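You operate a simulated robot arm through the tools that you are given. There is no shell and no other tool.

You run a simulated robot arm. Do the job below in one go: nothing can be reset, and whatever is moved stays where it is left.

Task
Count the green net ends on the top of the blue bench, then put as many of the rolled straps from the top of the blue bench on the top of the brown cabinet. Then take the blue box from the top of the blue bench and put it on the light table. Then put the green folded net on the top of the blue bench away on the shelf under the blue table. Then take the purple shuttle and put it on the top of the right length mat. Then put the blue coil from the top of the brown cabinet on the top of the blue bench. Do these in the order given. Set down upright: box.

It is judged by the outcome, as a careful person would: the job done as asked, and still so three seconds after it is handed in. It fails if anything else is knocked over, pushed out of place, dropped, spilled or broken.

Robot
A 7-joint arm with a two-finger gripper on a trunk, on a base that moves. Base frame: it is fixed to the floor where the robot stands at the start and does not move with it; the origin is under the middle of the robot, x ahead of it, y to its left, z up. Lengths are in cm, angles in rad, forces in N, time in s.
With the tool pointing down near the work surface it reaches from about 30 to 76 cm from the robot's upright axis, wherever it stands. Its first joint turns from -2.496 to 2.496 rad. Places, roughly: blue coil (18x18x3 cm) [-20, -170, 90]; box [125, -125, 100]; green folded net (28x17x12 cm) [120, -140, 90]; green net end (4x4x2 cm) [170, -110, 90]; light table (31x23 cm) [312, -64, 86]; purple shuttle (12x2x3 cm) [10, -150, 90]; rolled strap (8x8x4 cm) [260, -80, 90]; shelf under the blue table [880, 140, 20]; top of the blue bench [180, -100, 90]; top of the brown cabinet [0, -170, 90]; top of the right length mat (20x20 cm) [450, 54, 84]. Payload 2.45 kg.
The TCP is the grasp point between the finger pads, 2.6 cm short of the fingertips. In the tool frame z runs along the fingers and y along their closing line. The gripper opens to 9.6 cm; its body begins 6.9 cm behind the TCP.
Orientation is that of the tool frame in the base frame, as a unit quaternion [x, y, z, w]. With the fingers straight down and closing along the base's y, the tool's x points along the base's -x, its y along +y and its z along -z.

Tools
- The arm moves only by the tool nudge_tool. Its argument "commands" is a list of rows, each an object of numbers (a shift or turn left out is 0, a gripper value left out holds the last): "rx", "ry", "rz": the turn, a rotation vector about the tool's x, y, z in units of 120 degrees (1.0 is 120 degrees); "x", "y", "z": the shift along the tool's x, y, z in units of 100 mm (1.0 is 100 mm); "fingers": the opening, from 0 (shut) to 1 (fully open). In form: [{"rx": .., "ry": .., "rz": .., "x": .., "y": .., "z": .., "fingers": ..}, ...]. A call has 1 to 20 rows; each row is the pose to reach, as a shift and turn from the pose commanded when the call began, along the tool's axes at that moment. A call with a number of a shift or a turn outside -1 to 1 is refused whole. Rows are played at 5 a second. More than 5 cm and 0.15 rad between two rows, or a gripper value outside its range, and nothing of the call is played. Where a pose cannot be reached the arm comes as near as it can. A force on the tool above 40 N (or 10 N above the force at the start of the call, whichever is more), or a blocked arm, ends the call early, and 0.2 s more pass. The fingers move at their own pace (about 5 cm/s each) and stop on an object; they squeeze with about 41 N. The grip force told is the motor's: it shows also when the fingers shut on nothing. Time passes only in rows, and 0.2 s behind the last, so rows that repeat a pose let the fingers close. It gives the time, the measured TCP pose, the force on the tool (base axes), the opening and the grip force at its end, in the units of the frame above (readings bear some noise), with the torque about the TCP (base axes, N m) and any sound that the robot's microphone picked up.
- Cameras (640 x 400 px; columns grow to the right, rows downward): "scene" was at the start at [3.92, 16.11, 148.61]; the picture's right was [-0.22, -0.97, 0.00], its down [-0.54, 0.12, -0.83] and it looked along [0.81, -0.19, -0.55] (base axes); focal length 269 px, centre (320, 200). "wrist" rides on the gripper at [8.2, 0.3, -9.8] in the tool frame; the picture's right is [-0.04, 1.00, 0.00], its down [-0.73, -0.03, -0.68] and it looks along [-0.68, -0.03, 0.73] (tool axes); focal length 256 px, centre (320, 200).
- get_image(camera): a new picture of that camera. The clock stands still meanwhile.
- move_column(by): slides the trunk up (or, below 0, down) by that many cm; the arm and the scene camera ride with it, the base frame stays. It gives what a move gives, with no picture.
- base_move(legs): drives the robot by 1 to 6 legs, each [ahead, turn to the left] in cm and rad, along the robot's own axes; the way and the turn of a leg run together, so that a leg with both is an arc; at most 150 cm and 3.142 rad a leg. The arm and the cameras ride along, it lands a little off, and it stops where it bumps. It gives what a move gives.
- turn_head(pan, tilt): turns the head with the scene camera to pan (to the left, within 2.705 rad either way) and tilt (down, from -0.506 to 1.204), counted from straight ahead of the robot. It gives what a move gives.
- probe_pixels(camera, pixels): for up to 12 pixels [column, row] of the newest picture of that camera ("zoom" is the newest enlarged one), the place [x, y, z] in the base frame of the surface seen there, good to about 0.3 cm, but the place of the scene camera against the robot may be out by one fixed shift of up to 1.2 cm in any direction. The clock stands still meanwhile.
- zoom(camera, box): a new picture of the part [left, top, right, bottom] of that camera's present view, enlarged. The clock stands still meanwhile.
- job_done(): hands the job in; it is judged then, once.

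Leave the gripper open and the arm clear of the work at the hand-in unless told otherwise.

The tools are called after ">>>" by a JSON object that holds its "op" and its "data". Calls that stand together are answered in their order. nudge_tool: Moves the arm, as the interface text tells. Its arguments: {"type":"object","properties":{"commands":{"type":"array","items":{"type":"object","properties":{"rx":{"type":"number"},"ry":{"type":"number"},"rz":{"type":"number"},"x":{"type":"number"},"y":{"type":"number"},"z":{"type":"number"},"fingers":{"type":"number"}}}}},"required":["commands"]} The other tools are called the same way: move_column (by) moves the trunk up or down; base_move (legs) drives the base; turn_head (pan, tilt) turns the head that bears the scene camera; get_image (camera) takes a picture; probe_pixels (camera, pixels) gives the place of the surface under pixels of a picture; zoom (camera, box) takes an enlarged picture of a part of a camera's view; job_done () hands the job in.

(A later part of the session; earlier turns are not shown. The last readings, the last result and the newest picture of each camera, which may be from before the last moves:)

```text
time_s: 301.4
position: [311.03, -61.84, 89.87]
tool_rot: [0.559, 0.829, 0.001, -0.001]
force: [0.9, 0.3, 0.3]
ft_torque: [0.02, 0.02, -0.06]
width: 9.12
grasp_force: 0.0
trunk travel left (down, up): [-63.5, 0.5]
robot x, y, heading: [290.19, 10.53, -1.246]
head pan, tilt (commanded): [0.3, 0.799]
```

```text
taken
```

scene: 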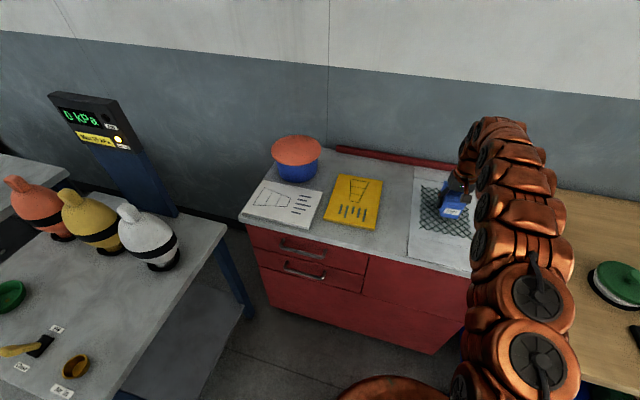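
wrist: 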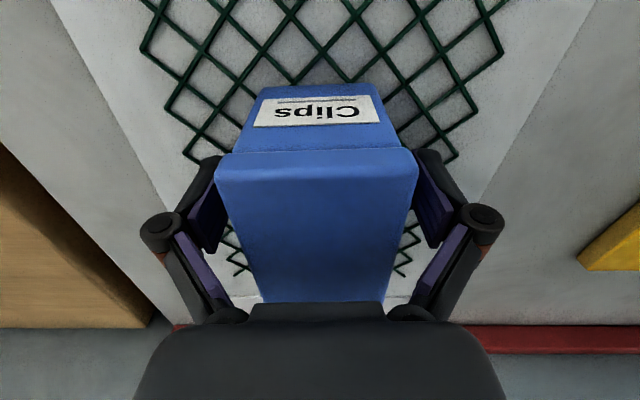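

Box is standing free. I lift the gripper straight up and then retract, and check.

>>> {"op": "nudge_tool", "data": {"commands": [{"z": -0.25, "fingers": 1}, {"z": -0.5}, {"z": -0.75}, {"z": -1.0}, {"z": -1.0}]}}

>>> {"op": "nudge_tool", "data": {"commands": [{"z": -0.2, "x": 0.3}, {"z": -0.5, "x": 0.6}, {"z": -0.8, "x": 0.9}, {"z": -0.9, "x": 1.0}]}}

>>> {"op": "get_image", "data": {"camera": "wrist"}}

>>> {"op": "get_image", "data": {"camera": "scene"}}

```text
time_s: 302.6
position: [311.04, -61.76, 100.0]
tool_rot: [0.56, 0.829, 0.0, 0.0]
force: [0.3, 1.0, -0.6]
ft_torque: [0.01, 0.0, -0.01]
width: 9.59
grasp_force: 0.1
trunk travel left (down, up): [-63.5, 0.5]
robot x, y, heading: [289.95, 10.59, -1.248]
head pan, tilt (commanded): [0.3, 0.799]
```

```text
time_s: 303.6
position: [307.27, -52.6, 108.73]
tool_rot: [0.56, 0.829, 0.0, -0.001]
force: [-0.1, 0.3, -0.1]
ft_torque: [0.0, 0.04, 0.04]
width: 9.58
grasp_force: 0.1
trunk travel left (down, up): [-63.5, 0.5]
robot x, y, heading: [290.35, 10.5, -1.244]
head pan, tilt (commanded): [0.3, 0.799]
```

```text
taken
```

wrist: 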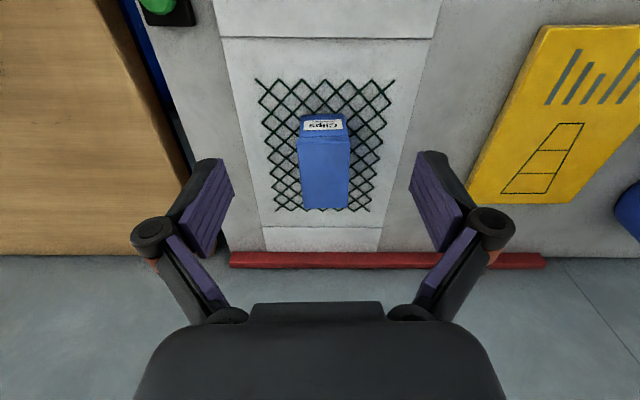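

```text
taken
```

scene: 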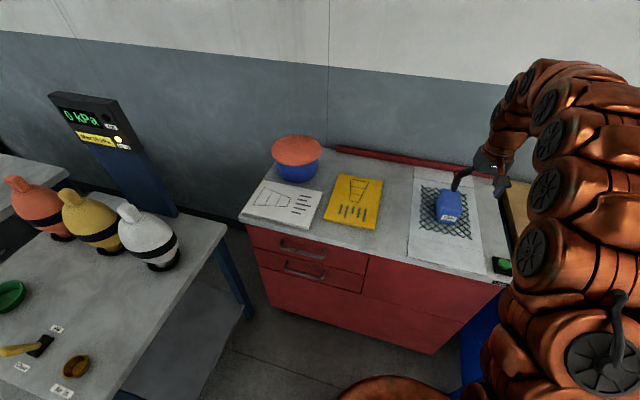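

Box is upright on the light table. Next: the green folded net. I back off and drive west to u≈35, then face the bench.

>>> {"op": "base_move", "data": {"legs": [[-37, 0], [0, -1.561], [150, 0], [58, 0], [0, 1.571], [28, 0]]}}

>>> {"op": "get_image", "data": {"camera": "wrist"}}

>>> {"op": "get_image", "data": {"camera": "scene"}}

```text
time_s: 325.3
position: [106.36, -115.81, 108.78]
tool_rot: [0.552, 0.834, 0.0, 0.0]
force: [0.2, 0.3, 0.5]
ft_torque: [0.0, 0.02, 0.0]
width: 9.6
grasp_force: 0.0
trunk travel left (down, up): [-63.5, 0.5]
robot x, y, heading: [88.42, -52.69, -1.222]
head pan, tilt (commanded): [0.3, 0.799]
```

```text
taken
```

wrist: 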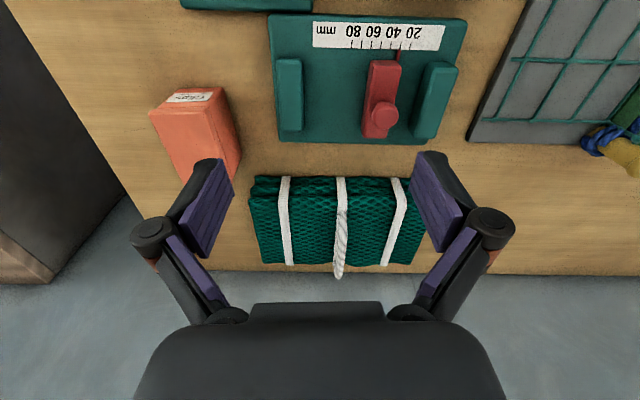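

```text
taken
```

scene: 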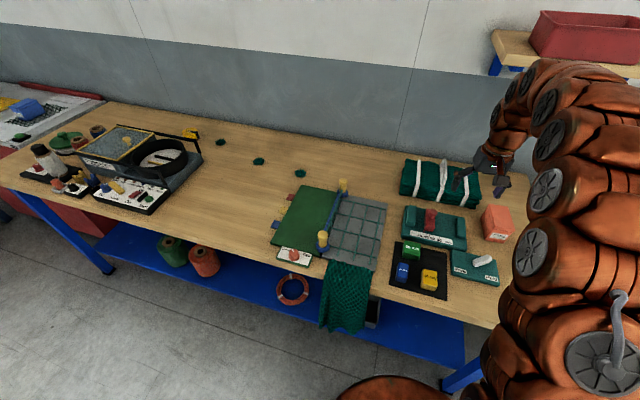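

The net lies ahead; its rope handle arches up along the front–back direction at wrist (340,215)–(338,278). I zoom and probe it.

>>> {"op": "zoom", "data": {"camera": "wrist", "box": [240, 160, 430, 290]}}

>>> {"op": "probe_pixels", "data": {"camera": "wrist", "pixels": [[340, 220], [340, 240], [339, 260], [338, 273], [340, 200], [340, 182], [260, 190], [410, 195], [265, 260], [415, 262], [310, 225], [375, 240]]}}

>>> {"op": "zoom", "data": {"camera": "scene", "box": [370, 130, 530, 230]}}

```text
3.08 times, centred on (335, 225) of wrist
```

zoom: 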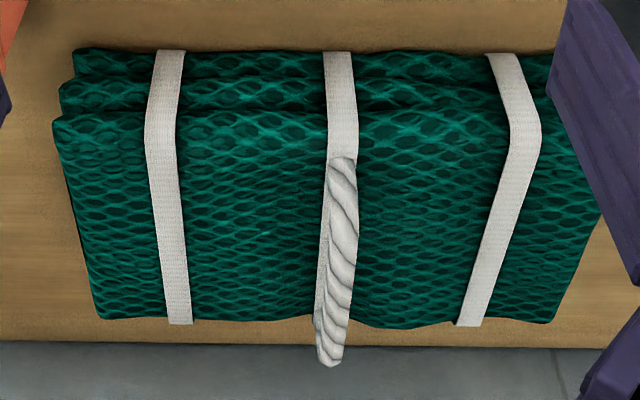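

```text
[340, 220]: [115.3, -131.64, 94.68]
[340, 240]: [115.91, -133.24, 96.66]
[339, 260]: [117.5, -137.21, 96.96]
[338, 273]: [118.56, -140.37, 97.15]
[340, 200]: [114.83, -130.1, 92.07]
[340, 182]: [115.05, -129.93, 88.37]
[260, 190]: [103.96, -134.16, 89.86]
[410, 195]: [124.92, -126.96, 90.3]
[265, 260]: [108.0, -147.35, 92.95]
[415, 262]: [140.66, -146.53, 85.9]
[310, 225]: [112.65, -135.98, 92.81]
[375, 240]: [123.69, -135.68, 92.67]
```

```text
4.00 times, centred on (450, 180) of scene
```

zoom: 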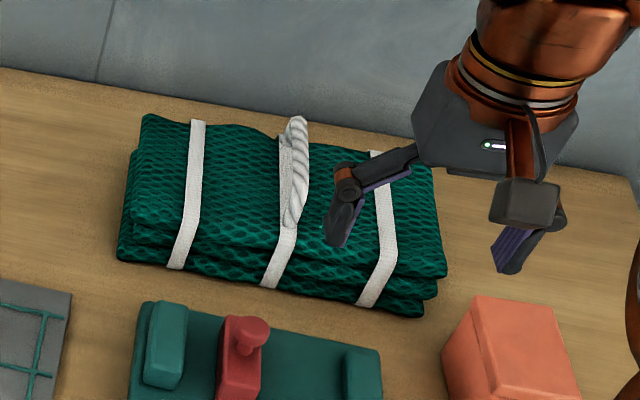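

Handle arch center ≈(117.4,-137), rope top z≈97, net top z≈93. Before choosing the grip tilt I want to see the target shelf; I'll look along the row with the head.

>>> {"op": "turn_head", "data": {"pan": 1.5, "tilt": 0.15}}

>>> {"op": "get_image", "data": {"camera": "scene"}}

>>> {"op": "zoom", "data": {"camera": "scene", "box": [260, 150, 420, 250]}}

```text
time_s: 326.7
position: [106.3, -115.87, 108.79]
tool_rot: [0.552, 0.834, 0.0, 0.0]
force: [0.2, -0.6, -0.3]
ft_torque: [-0.01, 0.0, -0.01]
width: 9.57
grasp_force: 0.0
trunk travel left (down, up): [-63.5, 0.5]
robot x, y, heading: [88.06, -52.92, -1.228]
head pan, tilt (commanded): [1.499, 0.15]
```

```text
taken
```

scene: 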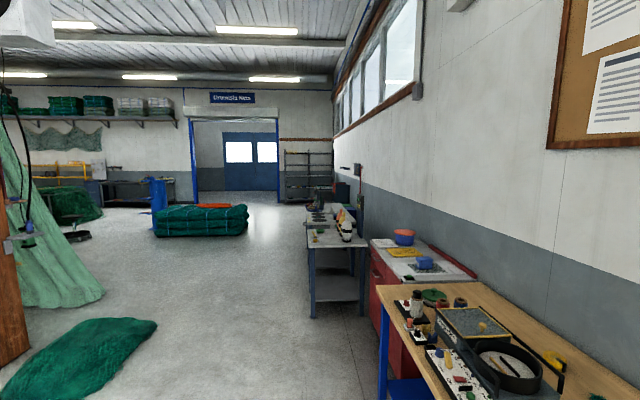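

```text
4.00 times, centred on (340, 200) of scene
```

zoom: 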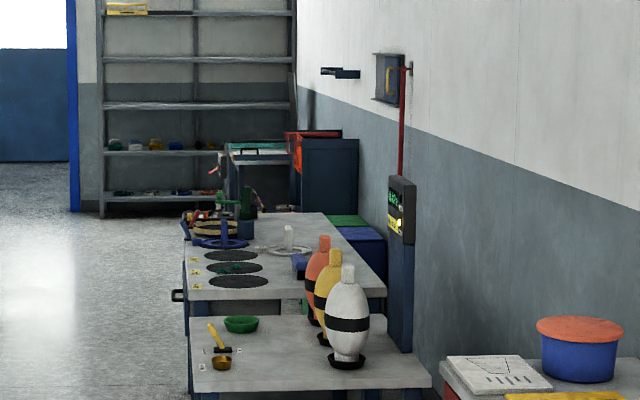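

The shelf isn't visible from here; I'll take the net with a 0.35 rad tilt, which helps reaching both here and under a table. First advance 8 cm and straighten the tool's yaw.

>>> {"op": "base_move", "data": {"legs": [[8, -0.01]]}}

>>> {"op": "nudge_tool", "data": {"commands": [{"rz": 0.015, "x": -0.1}, {"rz": 0.033, "x": -0.2, "y": 0.1}, {"rz": 0.033, "x": -0.2, "y": 0.25}]}}

>>> {"op": "get_image", "data": {"camera": "wrist"}}

```text
time_s: 327.8
position: [108.51, -123.58, 108.83]
tool_rot: [0.556, 0.831, 0.0, 0.001]
force: [-0.5, 0.3, -0.6]
ft_torque: [0.01, 0.0, 0.01]
width: 9.6
grasp_force: 0.0
trunk travel left (down, up): [-63.5, 0.5]
robot x, y, heading: [90.81, -60.82, -1.235]
head pan, tilt (commanded): [1.499, 0.15]
```

```text
time_s: 328.6
position: [111.6, -124.42, 108.82]
tool_rot: [0.583, 0.812, 0.001, 0.0]
force: [-0.2, -0.7, -0.5]
ft_torque: [0.01, 0.03, -0.02]
width: 9.59
grasp_force: 0.1
trunk travel left (down, up): [-63.5, 0.5]
robot x, y, heading: [90.53, -60.7, -1.235]
head pan, tilt (commanded): [1.499, 0.15]
```

```text
taken
```

wrist: 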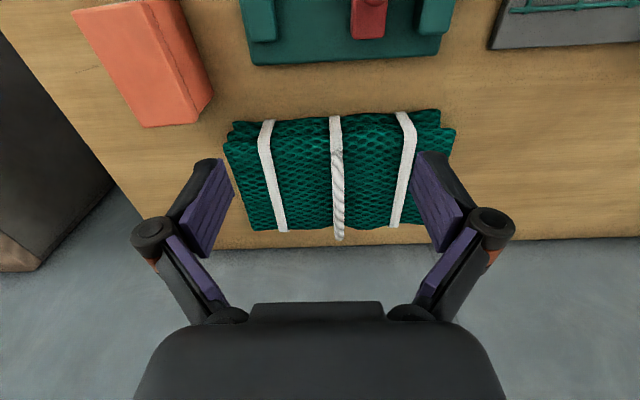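

>>> {"op": "zoom", "data": {"camera": "wrist", "box": [290, 100, 390, 250]}}

>>> {"op": "probe_pixels", "data": {"camera": "wrist", "pixels": [[336, 155], [337, 170], [338, 185], [338, 200], [338, 215], [338, 228], [338, 236], [332, 200], [344, 200], [310, 200], [370, 200], [336, 125]]}}

```text
2.67 times, centred on (340, 175) of wrist
```

zoom: 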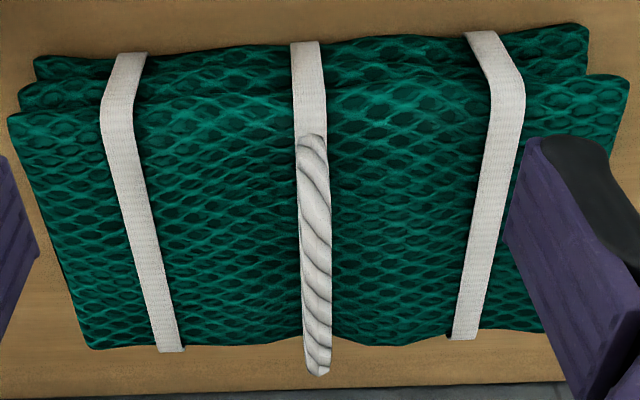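

```text
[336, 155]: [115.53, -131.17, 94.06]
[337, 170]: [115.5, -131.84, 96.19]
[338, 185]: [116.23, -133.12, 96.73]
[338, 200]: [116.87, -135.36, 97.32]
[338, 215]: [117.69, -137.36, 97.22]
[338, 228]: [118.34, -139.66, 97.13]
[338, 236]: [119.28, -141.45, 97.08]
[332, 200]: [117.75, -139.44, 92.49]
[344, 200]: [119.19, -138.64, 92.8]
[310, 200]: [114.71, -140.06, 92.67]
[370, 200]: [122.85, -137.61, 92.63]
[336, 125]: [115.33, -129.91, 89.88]
```

Rope handle: center ≈(117.3,-136.5), rope mid-height z≈96.5. I move forward/down with the tilt and half-close the fingers.

>>> {"op": "nudge_tool", "data": {"commands": [{"x": -0.23, "y": 0.05, "z": 0.13, "ry": -0.055, "fingers": 0.6}, {"x": -0.46, "y": 0.1, "z": 0.26, "ry": -0.11}, {"x": -0.7, "y": 0.153, "z": 0.4, "ry": -0.167}, {"x": -0.7, "y": 0.153, "z": 0.4, "ry": -0.167}]}}

>>> {"op": "nudge_tool", "data": {"commands": [{"x": -0.2, "z": 0.3}, {"x": -0.455, "z": 0.592}, {"x": -0.455, "z": 0.592}]}}

>>> {"op": "get_image", "data": {"camera": "wrist"}}

```text
time_s: 329.6
position: [115.58, -130.66, 104.74]
tool_rot: [0.575, 0.8, -0.1, 0.141]
force: [0.6, -0.1, -0.1]
ft_torque: [-0.01, 0.01, 0.01]
width: 5.76
grasp_force: 0.0
trunk travel left (down, up): [-63.5, 0.5]
robot x, y, heading: [91.11, -60.45, -1.232]
head pan, tilt (commanded): [1.499, 0.15]
```

```text
time_s: 330.4
position: [117.51, -136.55, 100.75]
tool_rot: [0.575, 0.8, -0.101, 0.14]
force: [0.9, 0.6, -0.9]
ft_torque: [-0.04, -0.07, -0.03]
width: 5.78
grasp_force: 0.0
trunk travel left (down, up): [-63.5, 0.5]
robot x, y, heading: [91.03, -60.79, -1.238]
head pan, tilt (commanded): [1.499, 0.15]
```

```text
taken
```

wrist: 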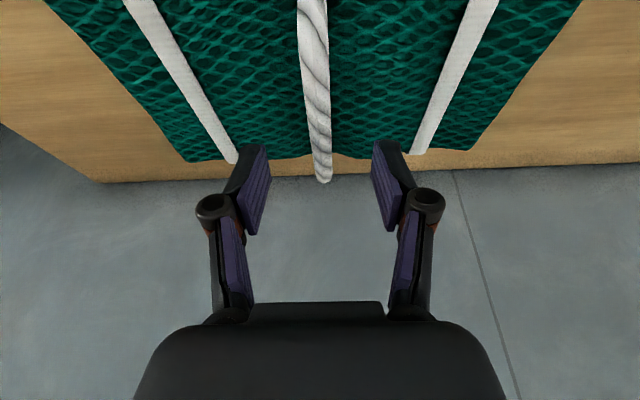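

Rope is centered between the pads. Lower 4.2 cm and look before closing.

>>> {"op": "nudge_tool", "data": {"commands": [{"x": 0.05, "z": 0.15}, {"x": 0.1, "z": 0.28}, {"x": 0.144, "z": 0.394}, {"x": 0.144, "z": 0.394}]}}

>>> {"op": "get_image", "data": {"camera": "wrist"}}

```text
time_s: 331.4
position: [117.45, -136.42, 96.55]
tool_rot: [0.575, 0.799, -0.102, 0.141]
force: [0.5, -0.2, 1.0]
ft_torque: [0.0, 0.01, -0.04]
width: 5.76
grasp_force: 0.0
trunk travel left (down, up): [-63.5, 0.5]
robot x, y, heading: [90.68, -61.01, -1.233]
head pan, tilt (commanded): [1.499, 0.15]
```

```text
taken
```

wrist: 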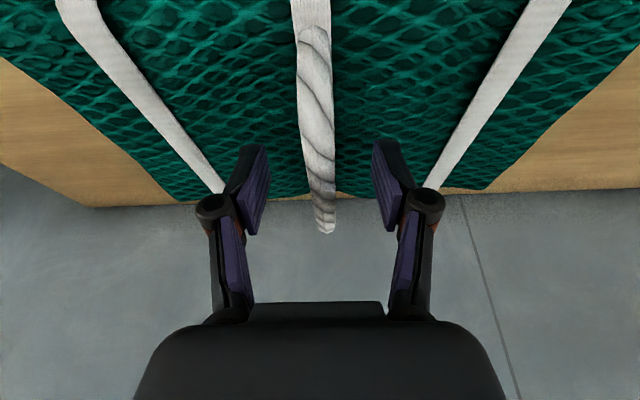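

The rope runs between the pads. Close fully.

>>> {"op": "nudge_tool", "data": {"commands": [{"fingers": 0.4}, {"fingers": 0.2}, {"fingers": 0.05}, {"fingers": 0.0}, {"fingers": 0.0}, {"fingers": 0.0}, {"fingers": 0.0}]}}

>>> {"op": "get_image", "data": {"camera": "wrist"}}

```text
time_s: 332.9
position: [117.46, -136.51, 96.54]
tool_rot: [0.574, 0.8, -0.101, 0.141]
force: [1.5, -0.3, -0.1]
ft_torque: [0.13, 0.04, 0.61]
width: 1.24
grasp_force: 39.3
trunk travel left (down, up): [-63.5, 0.5]
robot x, y, heading: [90.72, -60.87, -1.232]
head pan, tilt (commanded): [1.499, 0.15]
```

```text
taken
```

wrist: 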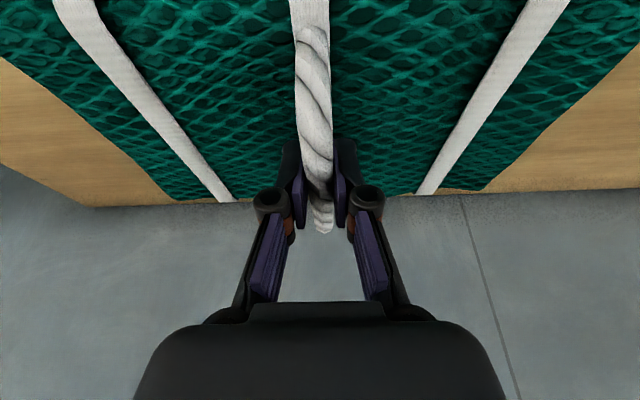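

Rope gripped (1.24 cm, 39 N). Lift 4 cm vertically to test.

>>> {"op": "nudge_tool", "data": {"commands": [{"x": -0.034, "z": -0.094}, {"x": -0.069, "z": -0.188}, {"x": -0.103, "z": -0.282}, {"x": -0.137, "z": -0.376}, {"x": -0.137, "z": -0.376}]}}

>>> {"op": "get_image", "data": {"camera": "wrist"}}

```text
time_s: 334.1
position: [117.3, -136.61, 100.62]
tool_rot: [0.574, 0.8, -0.101, 0.14]
force: [-0.9, -0.4, -9.1]
ft_torque: [0.1, 0.03, -0.04]
width: 1.23
grasp_force: 38.9
trunk travel left (down, up): [-63.5, 0.5]
robot x, y, heading: [91.12, -60.99, -1.238]
head pan, tilt (commanded): [1.499, 0.15]
```

```text
taken
```

wrist: 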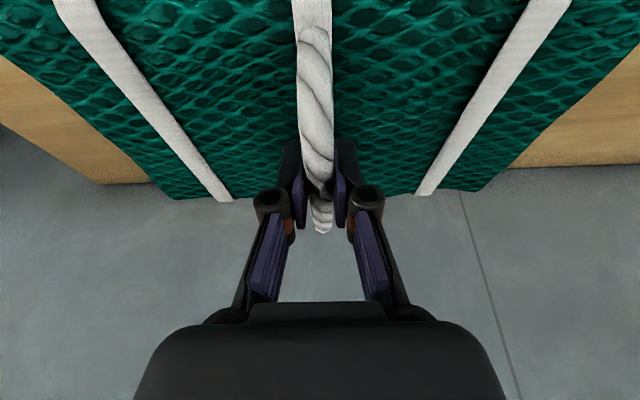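

Net hangs steady (≈9 N). Raise 6 cm more.

>>> {"op": "nudge_tool", "data": {"commands": [{"x": -0.07, "z": -0.188}, {"x": -0.14, "z": -0.376}, {"x": -0.206, "z": -0.563}, {"x": -0.206, "z": -0.563}]}}

>>> {"op": "turn_head", "data": {"pan": 0.3, "tilt": 0.85}}

>>> {"op": "get_image", "data": {"camera": "scene"}}

```text
time_s: 335.1
position: [117.25, -136.63, 106.5]
tool_rot: [0.576, 0.799, -0.102, 0.14]
force: [0.5, -1.0, -8.4]
ft_torque: [0.13, 0.02, -0.01]
width: 1.25
grasp_force: 39.3
trunk travel left (down, up): [-63.5, 0.5]
robot x, y, heading: [90.67, -60.35, -1.236]
head pan, tilt (commanded): [1.499, 0.15]
```

```text
time_s: 336.6
position: [117.32, -136.65, 106.5]
tool_rot: [0.576, 0.799, -0.102, 0.141]
force: [-0.2, -0.6, -9.8]
ft_torque: [0.11, 0.0, -0.01]
width: 1.27
grasp_force: 38.8
trunk travel left (down, up): [-63.5, 0.5]
robot x, y, heading: [90.36, -60.53, -1.236]
head pan, tilt (commanded): [0.3, 0.85]
```

```text
taken
```

scene: 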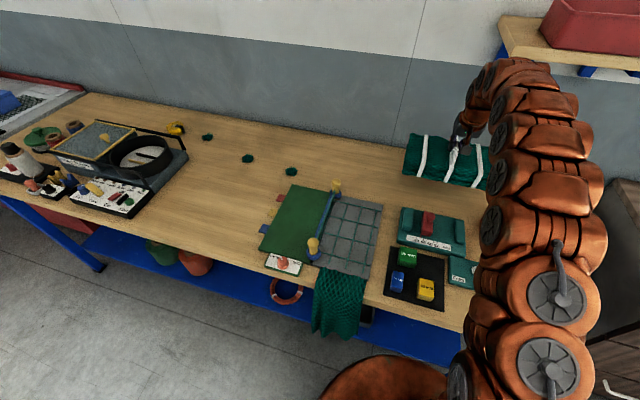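

>>> {"op": "probe_pixels", "data": {"camera": "scene", "pixels": [[427, 216], [427, 228], [405, 222], [455, 225], [445, 190], [500, 45], [545, 60], [470, 95]]}}

>>> {"op": "zoom", "data": {"camera": "scene", "box": [360, 20, 560, 300]}}

```text
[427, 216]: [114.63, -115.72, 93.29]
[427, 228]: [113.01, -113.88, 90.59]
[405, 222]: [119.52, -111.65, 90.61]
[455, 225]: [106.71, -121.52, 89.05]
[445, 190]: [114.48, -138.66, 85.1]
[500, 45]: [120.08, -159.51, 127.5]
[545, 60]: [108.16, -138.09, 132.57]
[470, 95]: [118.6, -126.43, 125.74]
```

```text
1.43 times, centred on (460, 160) of scene
```

zoom: 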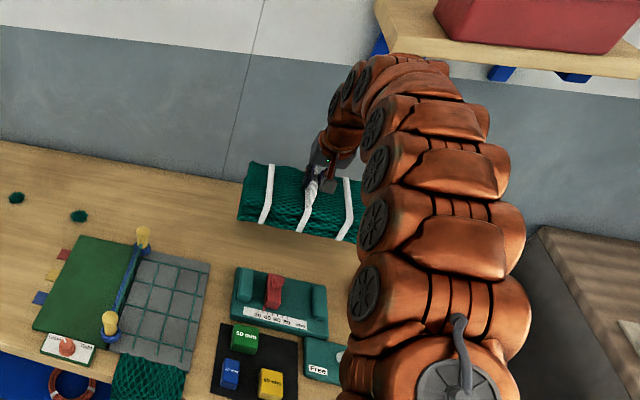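

Knob top is z≈94.3; the net bottom is at 96. I go up 4 while drawing back 6, then more.

>>> {"op": "nudge_tool", "data": {"commands": [{"x": 0.14, "z": -0.2}, {"x": 0.28, "z": -0.4}, {"x": 0.426, "z": -0.58}, {"x": 0.426, "z": -0.58}]}}

>>> {"op": "nudge_tool", "data": {"commands": [{"x": 0.28, "z": -0.18}, {"x": 0.56, "z": -0.36}, {"x": 0.837, "z": -0.625}, {"x": 0.837, "z": -0.625}]}}

>>> {"op": "get_image", "data": {"camera": "scene"}}

```text
time_s: 337.6
position: [115.17, -130.9, 110.59]
tool_rot: [0.576, 0.799, -0.101, 0.141]
force: [-0.1, 0.0, -7.8]
ft_torque: [0.12, 0.02, 0.01]
width: 1.26
grasp_force: 38.7
trunk travel left (down, up): [-63.5, 0.5]
robot x, y, heading: [90.94, -61.07, -1.234]
head pan, tilt (commanded): [0.3, 0.85]
```

```text
time_s: 338.6
position: [112.12, -121.6, 113.71]
tool_rot: [0.575, 0.8, -0.102, 0.141]
force: [0.2, 0.0, -8.4]
ft_torque: [0.09, 0.03, -0.02]
width: 1.26
grasp_force: 39.2
trunk travel left (down, up): [-63.5, 0.5]
robot x, y, heading: [90.86, -60.79, -1.236]
head pan, tilt (commanded): [0.3, 0.85]
```

```text
taken
```

scene: 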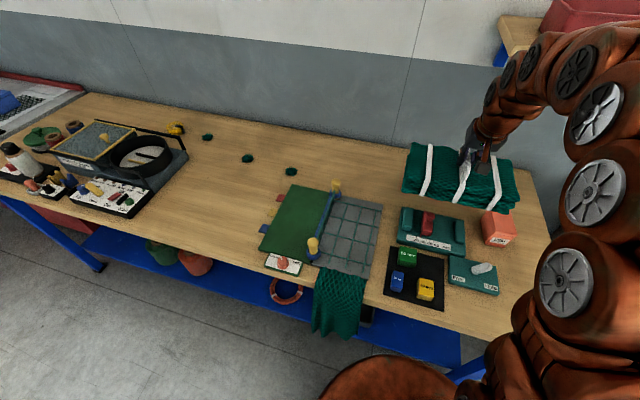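

Net is clear above everything. Now back off 40 cm, turn left to face east, and drive along the aisle ~5.3 m in legs, then look.

>>> {"op": "base_move", "data": {"legs": [[-42, 0], [0, 1.575]]}}

>>> {"op": "turn_head", "data": {"pan": -0.1, "tilt": 0.3}}

>>> {"op": "get_image", "data": {"camera": "scene"}}

```text
time_s: 345.0
position: [137.56, 1.49, 113.72]
tool_rot: [-0.173, 0.969, 0.03, 0.171]
force: [-0.2, 0.8, -8.9]
ft_torque: [-0.03, 0.1, -0.02]
width: 1.22
grasp_force: 39.3
trunk travel left (down, up): [-63.5, 0.5]
robot x, y, heading: [77.2, -21.92, 0.365]
head pan, tilt (commanded): [0.3, 0.85]
```

```text
time_s: 346.0
position: [137.55, 1.6, 113.71]
tool_rot: [-0.173, 0.969, 0.03, 0.171]
force: [0.5, 0.5, -8.8]
ft_torque: [-0.01, 0.1, -0.03]
width: 1.27
grasp_force: 39.0
trunk travel left (down, up): [-63.5, 0.5]
robot x, y, heading: [77.48, -21.64, 0.362]
head pan, tilt (commanded): [-0.099, 0.3]
```

```text
taken
```

scene: 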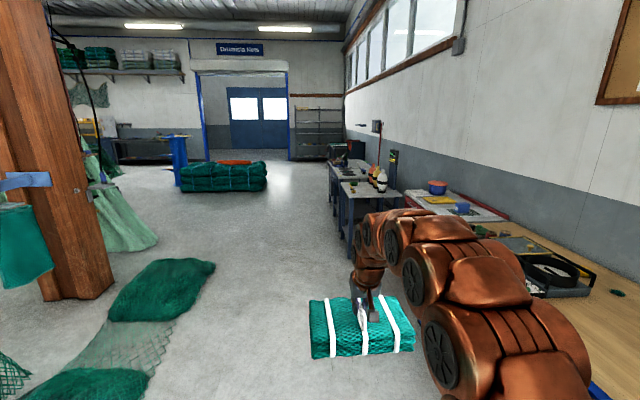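

The aisle is free. Drive 530 cm east.

>>> {"op": "base_move", "data": {"legs": [[150, -0.02], [150, 0], [150, 0], [80, 0]]}}

>>> {"op": "get_image", "data": {"camera": "scene"}}

```text
time_s: 371.2
position: [629.9, 185.87, 113.77]
tool_rot: [-0.184, 0.967, 0.033, 0.171]
force: [0.3, -0.7, -9.7]
ft_torque: [-0.03, 0.1, -0.02]
width: 1.24
grasp_force: 39.5
trunk travel left (down, up): [-63.5, 0.5]
robot x, y, heading: [570.63, 161.73, 0.382]
head pan, tilt (commanded): [-0.099, 0.3]
```

```text
taken
```

scene: 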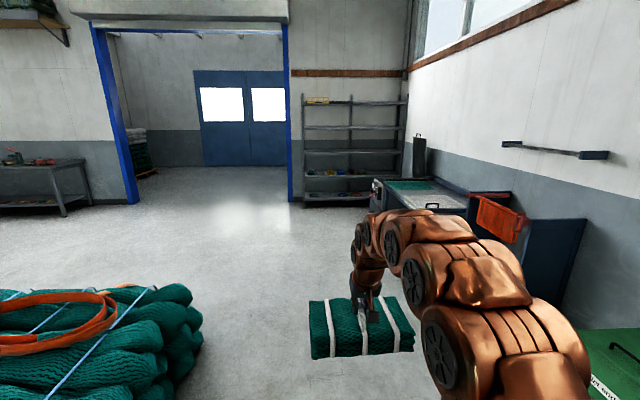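

The blue table lies ahead right. I pan the head right for a view of it and its shelf.

>>> {"op": "turn_head", "data": {"pan": -0.55, "tilt": 0.35}}

>>> {"op": "get_image", "data": {"camera": "scene"}}

```text
time_s: 372.1
position: [630.05, 185.84, 113.67]
tool_rot: [-0.185, 0.968, 0.033, 0.169]
force: [-0.5, -0.4, -9.2]
ft_torque: [-0.05, 0.12, -0.02]
width: 1.27
grasp_force: 39.1
trunk travel left (down, up): [-63.5, 0.5]
robot x, y, heading: [570.27, 161.67, 0.391]
head pan, tilt (commanded): [-0.55, 0.351]
```

```text
taken
```

scene: 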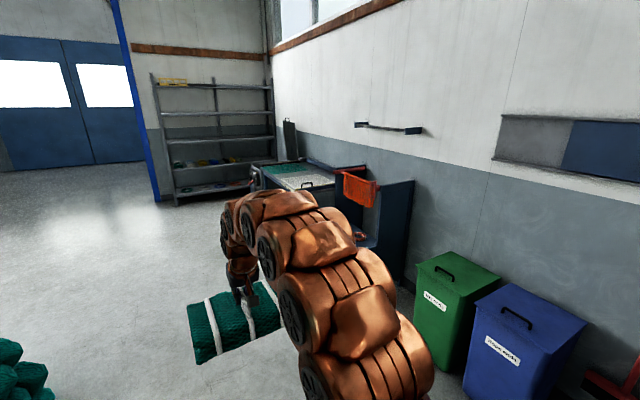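

>>> {"op": "probe_pixels", "data": {"camera": "scene", "pixels": [[176, 203], [160, 200], [262, 185], [330, 178], [300, 185], [270, 172], [410, 185], [410, 280], [462, 350], [222, 190], [285, 170], [385, 200]]}}

>>> {"op": "zoom", "data": {"camera": "scene", "box": [150, 120, 430, 300]}}

```text
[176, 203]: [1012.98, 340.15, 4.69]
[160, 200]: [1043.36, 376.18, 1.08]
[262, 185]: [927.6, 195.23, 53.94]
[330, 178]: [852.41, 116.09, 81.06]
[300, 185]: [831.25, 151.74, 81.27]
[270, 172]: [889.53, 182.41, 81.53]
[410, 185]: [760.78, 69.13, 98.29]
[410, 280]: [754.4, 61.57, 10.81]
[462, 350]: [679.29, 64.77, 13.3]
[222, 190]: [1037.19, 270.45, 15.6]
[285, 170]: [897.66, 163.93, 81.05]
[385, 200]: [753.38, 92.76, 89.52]
```

```text
2.22 times, centred on (290, 210) of scene
```

zoom: 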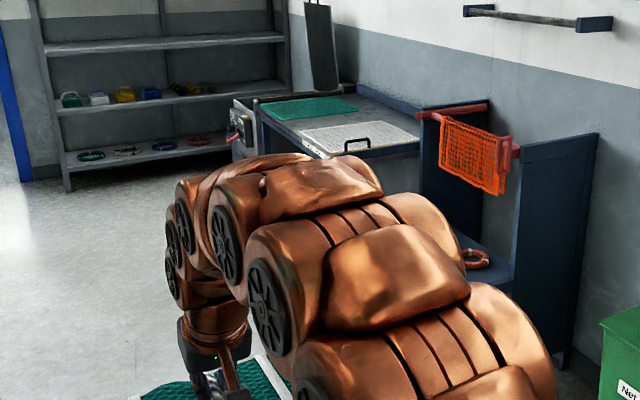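

Blue table top z≈82, front edge at n≈0, from u≈803 to ~885. I drive 150+130 cm further along the aisle to stand opposite it.

>>> {"op": "base_move", "data": {"legs": [[150, -0.06], [128, 0]]}}

>>> {"op": "turn_head", "data": {"pan": -1.5, "tilt": 0.6}}

>>> {"op": "get_image", "data": {"camera": "scene"}}

```text
time_s: 385.6
position: [894.86, 271.68, 113.72]
tool_rot: [-0.142, 0.975, 0.025, 0.172]
force: [-0.4, 0.4, -8.4]
ft_torque: [-0.05, 0.1, 0.01]
width: 1.24
grasp_force: 39.1
trunk travel left (down, up): [-63.5, 0.5]
robot x, y, heading: [833.18, 252.79, 0.297]
head pan, tilt (commanded): [-0.55, 0.351]
```

```text
time_s: 386.8
position: [895.0, 271.61, 113.7]
tool_rot: [-0.142, 0.975, 0.025, 0.171]
force: [-0.4, 0.3, -8.7]
ft_torque: [-0.01, 0.11, 0.0]
width: 1.25
grasp_force: 39.9
trunk travel left (down, up): [-63.5, 0.5]
robot x, y, heading: [833.23, 252.36, 0.301]
head pan, tilt (commanded): [-1.499, 0.6]
```

```text
taken
```

scene: 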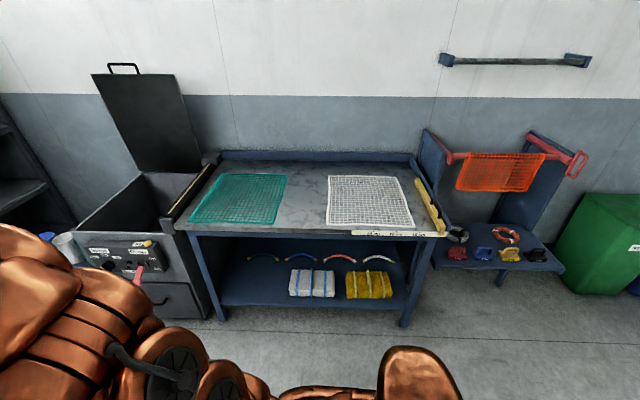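

I see the blue table with its shelf: a white and a yellow folded net on it, free room at left. Zoom in.

>>> {"op": "zoom", "data": {"camera": "scene", "box": [180, 210, 440, 340]}}

>>> {"op": "probe_pixels", "data": {"camera": "scene", "pixels": [[222, 305], [400, 308], [240, 290], [275, 280], [250, 270], [312, 285], [290, 290], [222, 318], [405, 325], [190, 232], [435, 238], [255, 258]]}}

```text
2.46 times, centred on (310, 275) of scene
```

zoom: 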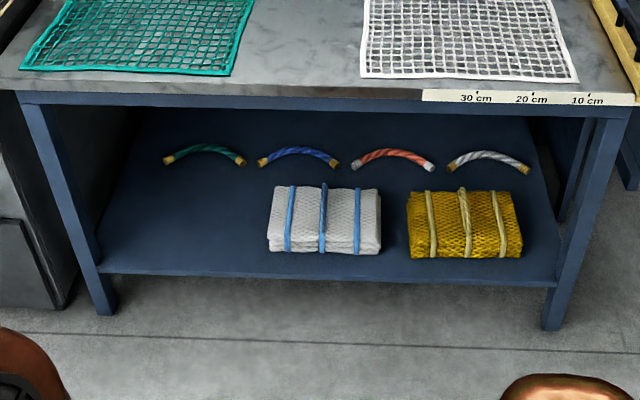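

```text
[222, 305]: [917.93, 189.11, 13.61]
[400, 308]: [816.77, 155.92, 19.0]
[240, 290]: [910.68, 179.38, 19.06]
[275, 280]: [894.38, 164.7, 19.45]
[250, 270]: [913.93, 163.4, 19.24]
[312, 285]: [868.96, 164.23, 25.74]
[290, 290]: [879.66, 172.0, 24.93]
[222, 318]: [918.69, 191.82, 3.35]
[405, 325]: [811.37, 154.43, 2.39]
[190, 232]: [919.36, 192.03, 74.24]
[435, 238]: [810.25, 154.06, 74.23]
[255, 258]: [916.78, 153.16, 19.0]
```

Shelf z≈20.2, free area left of the white net: u 858–895. Target net center u≈877, n≈-16. I drive 40 cm ahead and turn right to face the table.

>>> {"op": "base_move", "data": {"legs": [[40, 0], [0, -1.54]]}}

>>> {"op": "turn_head", "data": {"pan": 0.35, "tilt": 0.8}}

>>> {"op": "get_image", "data": {"camera": "scene"}}

```text
time_s: 393.0
position: [891.28, 202.62, 113.7]
tool_rot: [0.583, 0.794, -0.102, 0.139]
force: [0.0, -0.1, -8.7]
ft_torque: [0.1, 0.01, 0.02]
width: 1.27
grasp_force: 39.3
trunk travel left (down, up): [-63.5, 0.5]
robot x, y, heading: [871.28, 263.99, -1.254]
head pan, tilt (commanded): [-1.499, 0.6]
```

```text
time_s: 394.9
position: [891.54, 202.72, 113.73]
tool_rot: [0.583, 0.794, -0.102, 0.139]
force: [0.0, 0.3, -8.7]
ft_torque: [0.13, 0.03, 0.0]
width: 1.28
grasp_force: 39.6
trunk travel left (down, up): [-63.5, 0.5]
robot x, y, heading: [870.99, 263.73, -1.258]
head pan, tilt (commanded): [0.351, 0.799]
```

```text
taken
```

scene: 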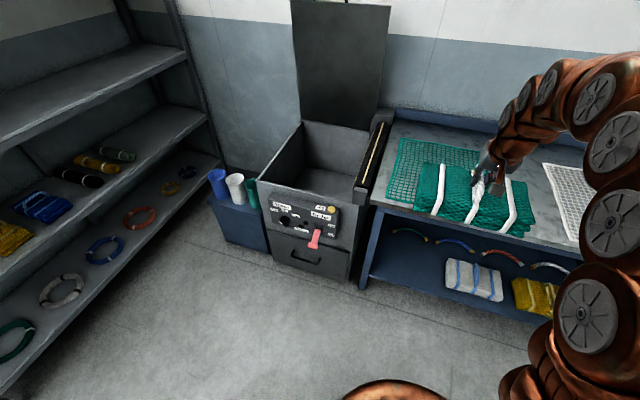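

Well aligned (u≈877). I probe the free shelf area, white net's left edge and left leg from here.

>>> {"op": "zoom", "data": {"camera": "scene", "box": [350, 200, 590, 330]}}

>>> {"op": "probe_pixels", "data": {"camera": "scene", "pixels": [[400, 265], [430, 270], [415, 250], [445, 285], [447, 262], [370, 250], [363, 285], [410, 233], [375, 205], [465, 232], [395, 245], [365, 270]]}}

```text
2.67 times, centred on (470, 265) of scene
```

zoom: 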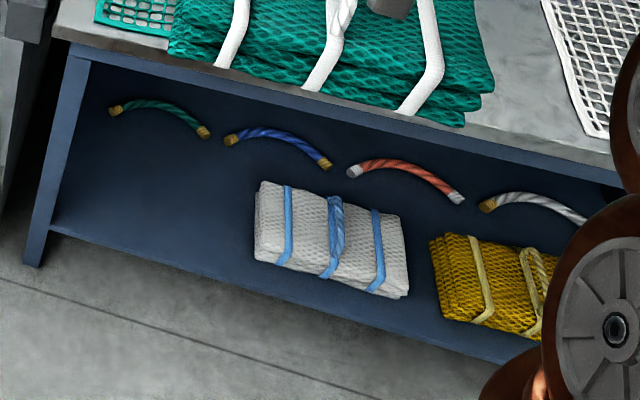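

```text
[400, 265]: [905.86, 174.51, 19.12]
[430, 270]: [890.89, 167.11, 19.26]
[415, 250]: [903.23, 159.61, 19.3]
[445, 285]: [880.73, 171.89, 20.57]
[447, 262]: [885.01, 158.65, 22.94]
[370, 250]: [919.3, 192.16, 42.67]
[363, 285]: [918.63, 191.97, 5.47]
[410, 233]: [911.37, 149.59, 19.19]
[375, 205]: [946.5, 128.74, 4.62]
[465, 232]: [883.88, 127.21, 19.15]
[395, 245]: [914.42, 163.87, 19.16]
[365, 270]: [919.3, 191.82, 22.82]
```

Free slot is u 856–895; my net center is at 876. I lower the trunk 63 cm here in the open.

>>> {"op": "move_column", "data": {"by": -63}}

>>> {"op": "nudge_tool", "data": {"commands": [{"x": 0.1, "z": 0.27}, {"x": 0.2, "z": 0.55}, {"x": 0.3, "z": 0.82}, {"x": 0.3, "z": 0.82}]}}

>>> {"op": "nudge_tool", "data": {"commands": [{"x": 0.1, "z": 0.27}, {"x": 0.2, "z": 0.55}, {"x": 0.3, "z": 0.82}, {"x": 0.3, "z": 0.82}]}}

>>> {"op": "get_image", "data": {"camera": "scene"}}

>>> {"op": "get_image", "data": {"camera": "wrist"}}

```text
refused: -63 is not a number from -40 to 40
```

```text
time_s: 395.9
position: [891.36, 202.78, 105.08]
tool_rot: [0.583, 0.794, -0.102, 0.141]
force: [0.1, 0.7, -8.7]
ft_torque: [0.11, 0.03, -0.02]
width: 1.27
grasp_force: 38.7
trunk travel left (down, up): [-63.5, 0.5]
robot x, y, heading: [871.4, 263.86, -1.256]
head pan, tilt (commanded): [0.351, 0.799]
```

```text
time_s: 396.9
position: [891.38, 202.73, 96.22]
tool_rot: [0.582, 0.794, -0.102, 0.141]
force: [-1.3, 1.1, -9.2]
ft_torque: [0.09, -0.02, 0.0]
width: 1.26
grasp_force: 39.2
trunk travel left (down, up): [-63.5, 0.5]
robot x, y, heading: [871.22, 263.99, -1.258]
head pan, tilt (commanded): [0.351, 0.799]
```

```text
taken
```

scene: 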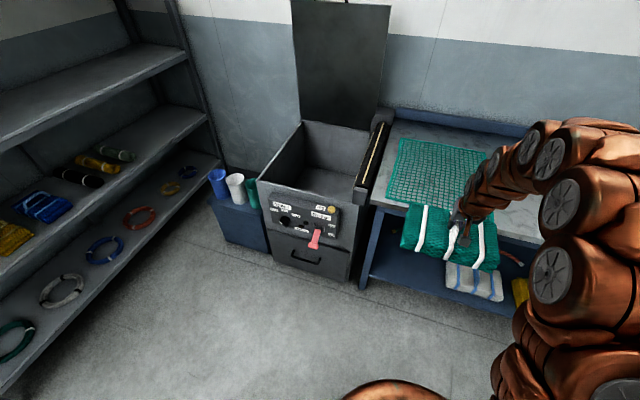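

```text
taken
```

wrist: 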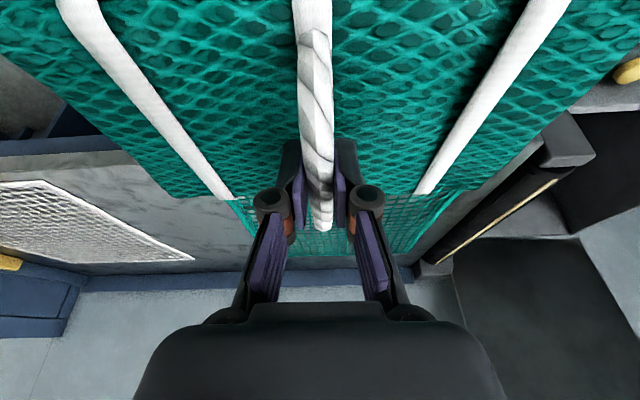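

The trunk step is limited to 40 cm; the net hangs 11 cm in front of the table edge. I lower 40, then 23.

>>> {"op": "move_column", "data": {"by": -40}}

>>> {"op": "move_column", "data": {"by": -23}}

>>> {"op": "get_image", "data": {"camera": "scene"}}

>>> {"op": "get_image", "data": {"camera": "wrist"}}

```text
time_s: 400.7
position: [891.49, 202.78, 56.2]
tool_rot: [0.583, 0.794, -0.101, 0.139]
force: [0.1, 0.2, -8.8]
ft_torque: [0.13, 0.04, 0.03]
width: 1.23
grasp_force: 39.3
trunk travel left (down, up): [-23.5, 40.5]
robot x, y, heading: [871.25, 263.94, -1.254]
head pan, tilt (commanded): [0.351, 0.799]
```

```text
time_s: 403.1
position: [891.36, 202.82, 33.14]
tool_rot: [0.583, 0.794, -0.102, 0.14]
force: [-0.7, -0.7, -8.9]
ft_torque: [0.12, 0.03, 0.0]
width: 1.24
grasp_force: 38.7
trunk travel left (down, up): [-0.5, 63.5]
robot x, y, heading: [871.22, 264.28, -1.257]
head pan, tilt (commanded): [0.351, 0.799]
```

```text
taken
```

scene: 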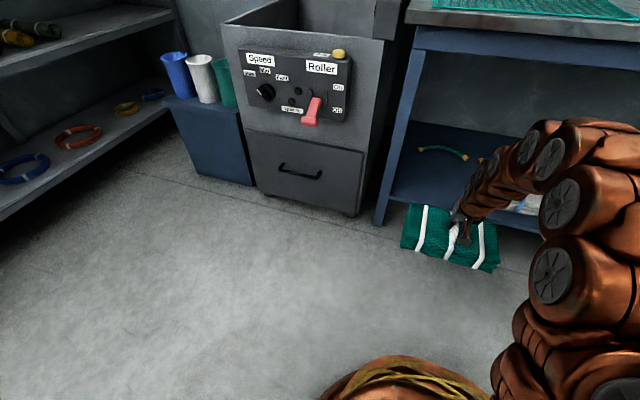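

```text
taken
```

wrist: 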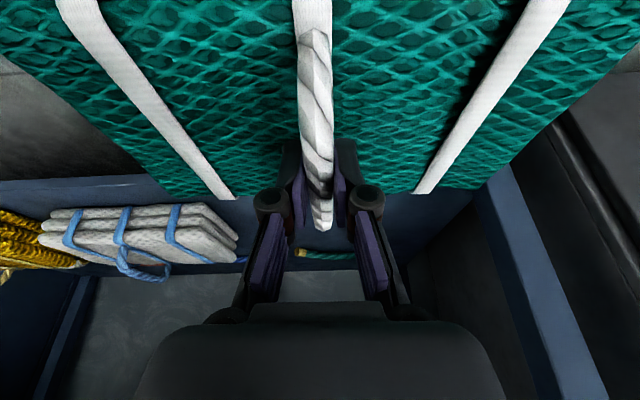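

I probe the arm's top height near the wrist and the table's apron underside before driving in.

>>> {"op": "probe_pixels", "data": {"camera": "scene", "pixels": [[548, 122], [525, 140], [495, 160], [475, 190], [575, 122], [600, 125], [560, 170], [430, 45], [430, 28], [500, 52], [395, 190], [520, 62]]}}

>>> {"op": "probe_pixels", "data": {"camera": "wrist", "pixels": [[230, 240], [150, 190], [330, 258], [380, 262], [480, 200], [520, 220], [300, 240], [420, 230]]}}

```text
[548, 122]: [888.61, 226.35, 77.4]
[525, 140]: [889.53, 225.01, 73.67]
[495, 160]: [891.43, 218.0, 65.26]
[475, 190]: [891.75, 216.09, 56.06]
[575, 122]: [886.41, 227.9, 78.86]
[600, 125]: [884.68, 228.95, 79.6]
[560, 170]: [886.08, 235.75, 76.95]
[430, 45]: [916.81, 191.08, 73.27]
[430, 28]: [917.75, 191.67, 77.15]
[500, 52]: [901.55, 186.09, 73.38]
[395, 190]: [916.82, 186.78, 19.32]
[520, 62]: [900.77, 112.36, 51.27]
```

```text
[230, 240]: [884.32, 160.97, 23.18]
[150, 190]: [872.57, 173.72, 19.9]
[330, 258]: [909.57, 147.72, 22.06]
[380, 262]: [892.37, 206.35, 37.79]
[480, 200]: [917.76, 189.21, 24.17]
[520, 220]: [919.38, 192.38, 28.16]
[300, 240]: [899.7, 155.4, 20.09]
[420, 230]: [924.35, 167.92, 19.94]
```

Arm passes the table edge with several cm to spare if I stop at n≈-13.5. I drive in 20 cm first, then check.

>>> {"op": "base_move", "data": {"legs": [[20, 0]]}}

>>> {"op": "get_image", "data": {"camera": "scene"}}

>>> {"op": "get_image", "data": {"camera": "wrist"}}

```text
time_s: 404.7
position: [897.74, 183.67, 33.17]
tool_rot: [0.582, 0.795, -0.101, 0.139]
force: [-0.3, 0.2, -8.5]
ft_torque: [0.13, 0.02, -0.01]
width: 1.23
grasp_force: 38.9
trunk travel left (down, up): [-0.5, 63.5]
robot x, y, heading: [877.51, 245.04, -1.256]
head pan, tilt (commanded): [0.351, 0.799]
```

```text
taken
```

scene: 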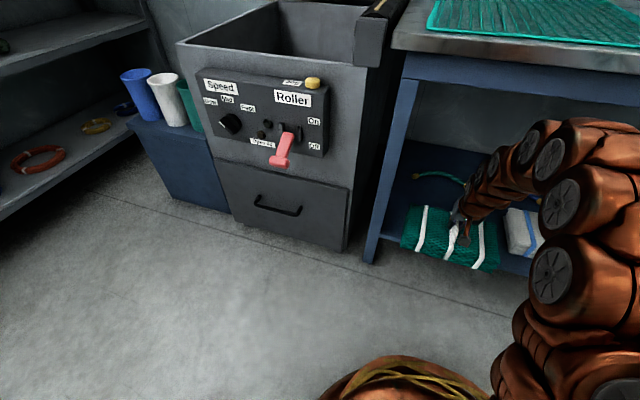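

```text
taken
```

wrist: 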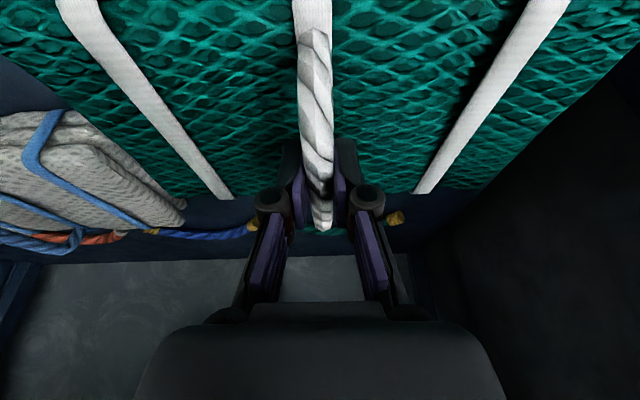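

Still free. Drive 12.5 cm further.

>>> {"op": "base_move", "data": {"legs": [[12.5, 0.01]]}}

>>> {"op": "get_image", "data": {"camera": "scene"}}

>>> {"op": "get_image", "data": {"camera": "wrist"}}

```text
time_s: 406.0
position: [902.17, 172.26, 33.2]
tool_rot: [0.579, 0.797, -0.101, 0.141]
force: [-0.2, -0.7, -8.5]
ft_torque: [0.08, 0.02, 0.01]
width: 1.27
grasp_force: 39.1
trunk travel left (down, up): [-0.5, 63.5]
robot x, y, heading: [881.34, 233.36, -1.241]
head pan, tilt (commanded): [0.351, 0.799]
```

```text
taken
```

scene: 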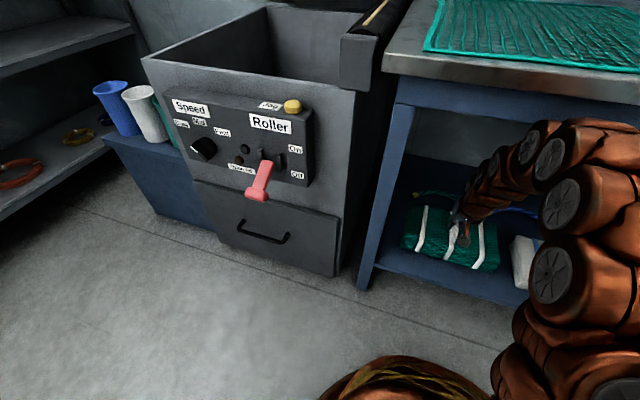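

```text
taken
```

wrist: 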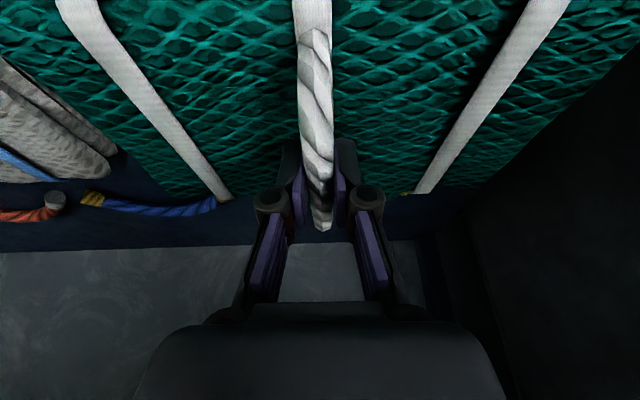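

Net is over its slot. Lower 2.4 cm, checking force.

>>> {"op": "nudge_tool", "data": {"commands": [{"x": 0.027, "z": 0.075}, {"x": 0.055, "z": 0.15}, {"x": 0.082, "z": 0.225}, {"x": 0.082, "z": 0.225}]}}

```text
time_s: 407.0
position: [902.28, 172.24, 30.96]
tool_rot: [0.578, 0.797, -0.1, 0.14]
force: [0.5, 2.8, -2.7]
ft_torque: [-0.14, -0.04, 0.02]
width: 1.25
grasp_force: 39.5
trunk travel left (down, up): [-0.5, 63.5]
robot x, y, heading: [881.25, 232.7, -1.242]
head pan, tilt (commanded): [0.351, 0.799]
```

Almost resting (force fell to −2.7 N). Another 0.2 cm and then open to 60%.

>>> {"op": "nudge_tool", "data": {"commands": [{"x": 0.004, "z": 0.01}, {"x": 0.007, "z": 0.02}, {"x": 0.007, "z": 0.02}]}}

>>> {"op": "nudge_tool", "data": {"commands": [{"fingers": 0.2}, {"fingers": 0.35}, {"fingers": 0.5}, {"fingers": 0.6}, {"fingers": 0.6}]}}

>>> {"op": "get_image", "data": {"camera": "wrist"}}

```text
time_s: 407.8
position: [902.3, 172.3, 30.72]
tool_rot: [0.578, 0.797, -0.102, 0.141]
force: [-1.0, 8.2, 16.1]
ft_torque: [-1.17, -0.45, 0.0]
width: 1.26
grasp_force: 39.6
trunk travel left (down, up): [-0.5, 63.5]
robot x, y, heading: [881.29, 233.29, -1.247]
head pan, tilt (commanded): [0.351, 0.799]
```

```text
time_s: 409.0
position: [902.22, 172.29, 30.65]
tool_rot: [0.579, 0.797, -0.101, 0.14]
force: [-1.3, 0.7, -0.6]
ft_torque: [-0.01, 0.02, 0.0]
width: 5.75
grasp_force: 0.1
trunk travel left (down, up): [-0.5, 63.5]
robot x, y, heading: [881.69, 232.87, -1.242]
head pan, tilt (commanded): [0.351, 0.799]
```

```text
taken
```

wrist: 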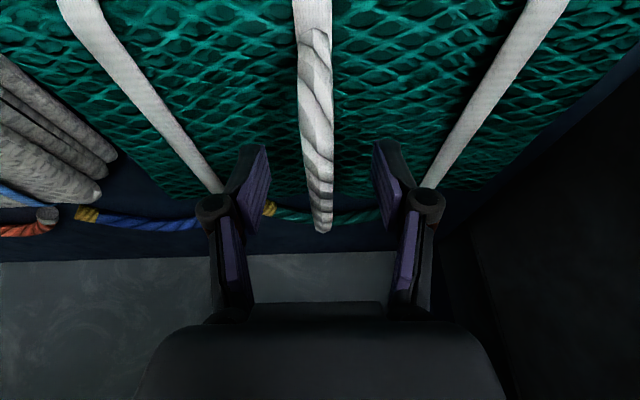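

Released cleanly. Raise 4 cm, then drive straight back 36 cm.

>>> {"op": "nudge_tool", "data": {"commands": [{"x": -0.05, "z": -0.13}, {"x": -0.1, "z": -0.27}, {"x": -0.137, "z": -0.376}, {"x": -0.137, "z": -0.376}]}}

>>> {"op": "base_move", "data": {"legs": [[-36, 0]]}}

>>> {"op": "get_image", "data": {"camera": "scene"}}

>>> {"op": "get_image", "data": {"camera": "wrist"}}

```text
time_s: 410.0
position: [902.26, 172.26, 34.57]
tool_rot: [0.578, 0.797, -0.101, 0.141]
force: [0.2, 0.2, 0.0]
ft_torque: [-0.02, 0.01, 0.01]
width: 5.76
grasp_force: 0.1
trunk travel left (down, up): [-0.5, 63.5]
robot x, y, heading: [881.51, 233.21, -1.247]
head pan, tilt (commanded): [0.351, 0.799]
```

```text
time_s: 412.3
position: [890.79, 206.18, 34.68]
tool_rot: [0.579, 0.797, -0.101, 0.14]
force: [0.5, 0.2, 0.0]
ft_torque: [0.0, 0.0, 0.0]
width: 5.77
grasp_force: 0.0
trunk travel left (down, up): [-0.5, 63.5]
robot x, y, heading: [869.21, 267.27, -1.247]
head pan, tilt (commanded): [0.351, 0.799]
```

```text
taken
```

scene: 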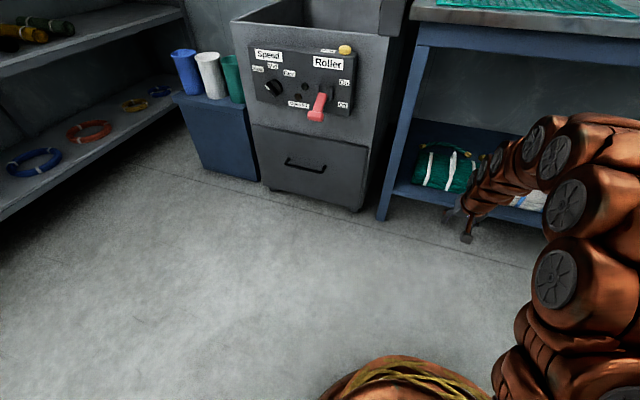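

```text
taken
```

wrist: 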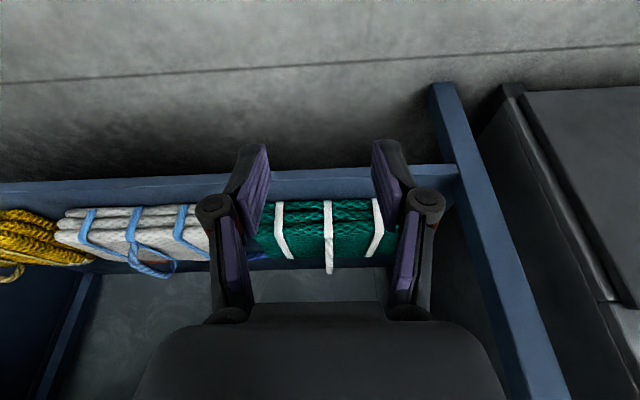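

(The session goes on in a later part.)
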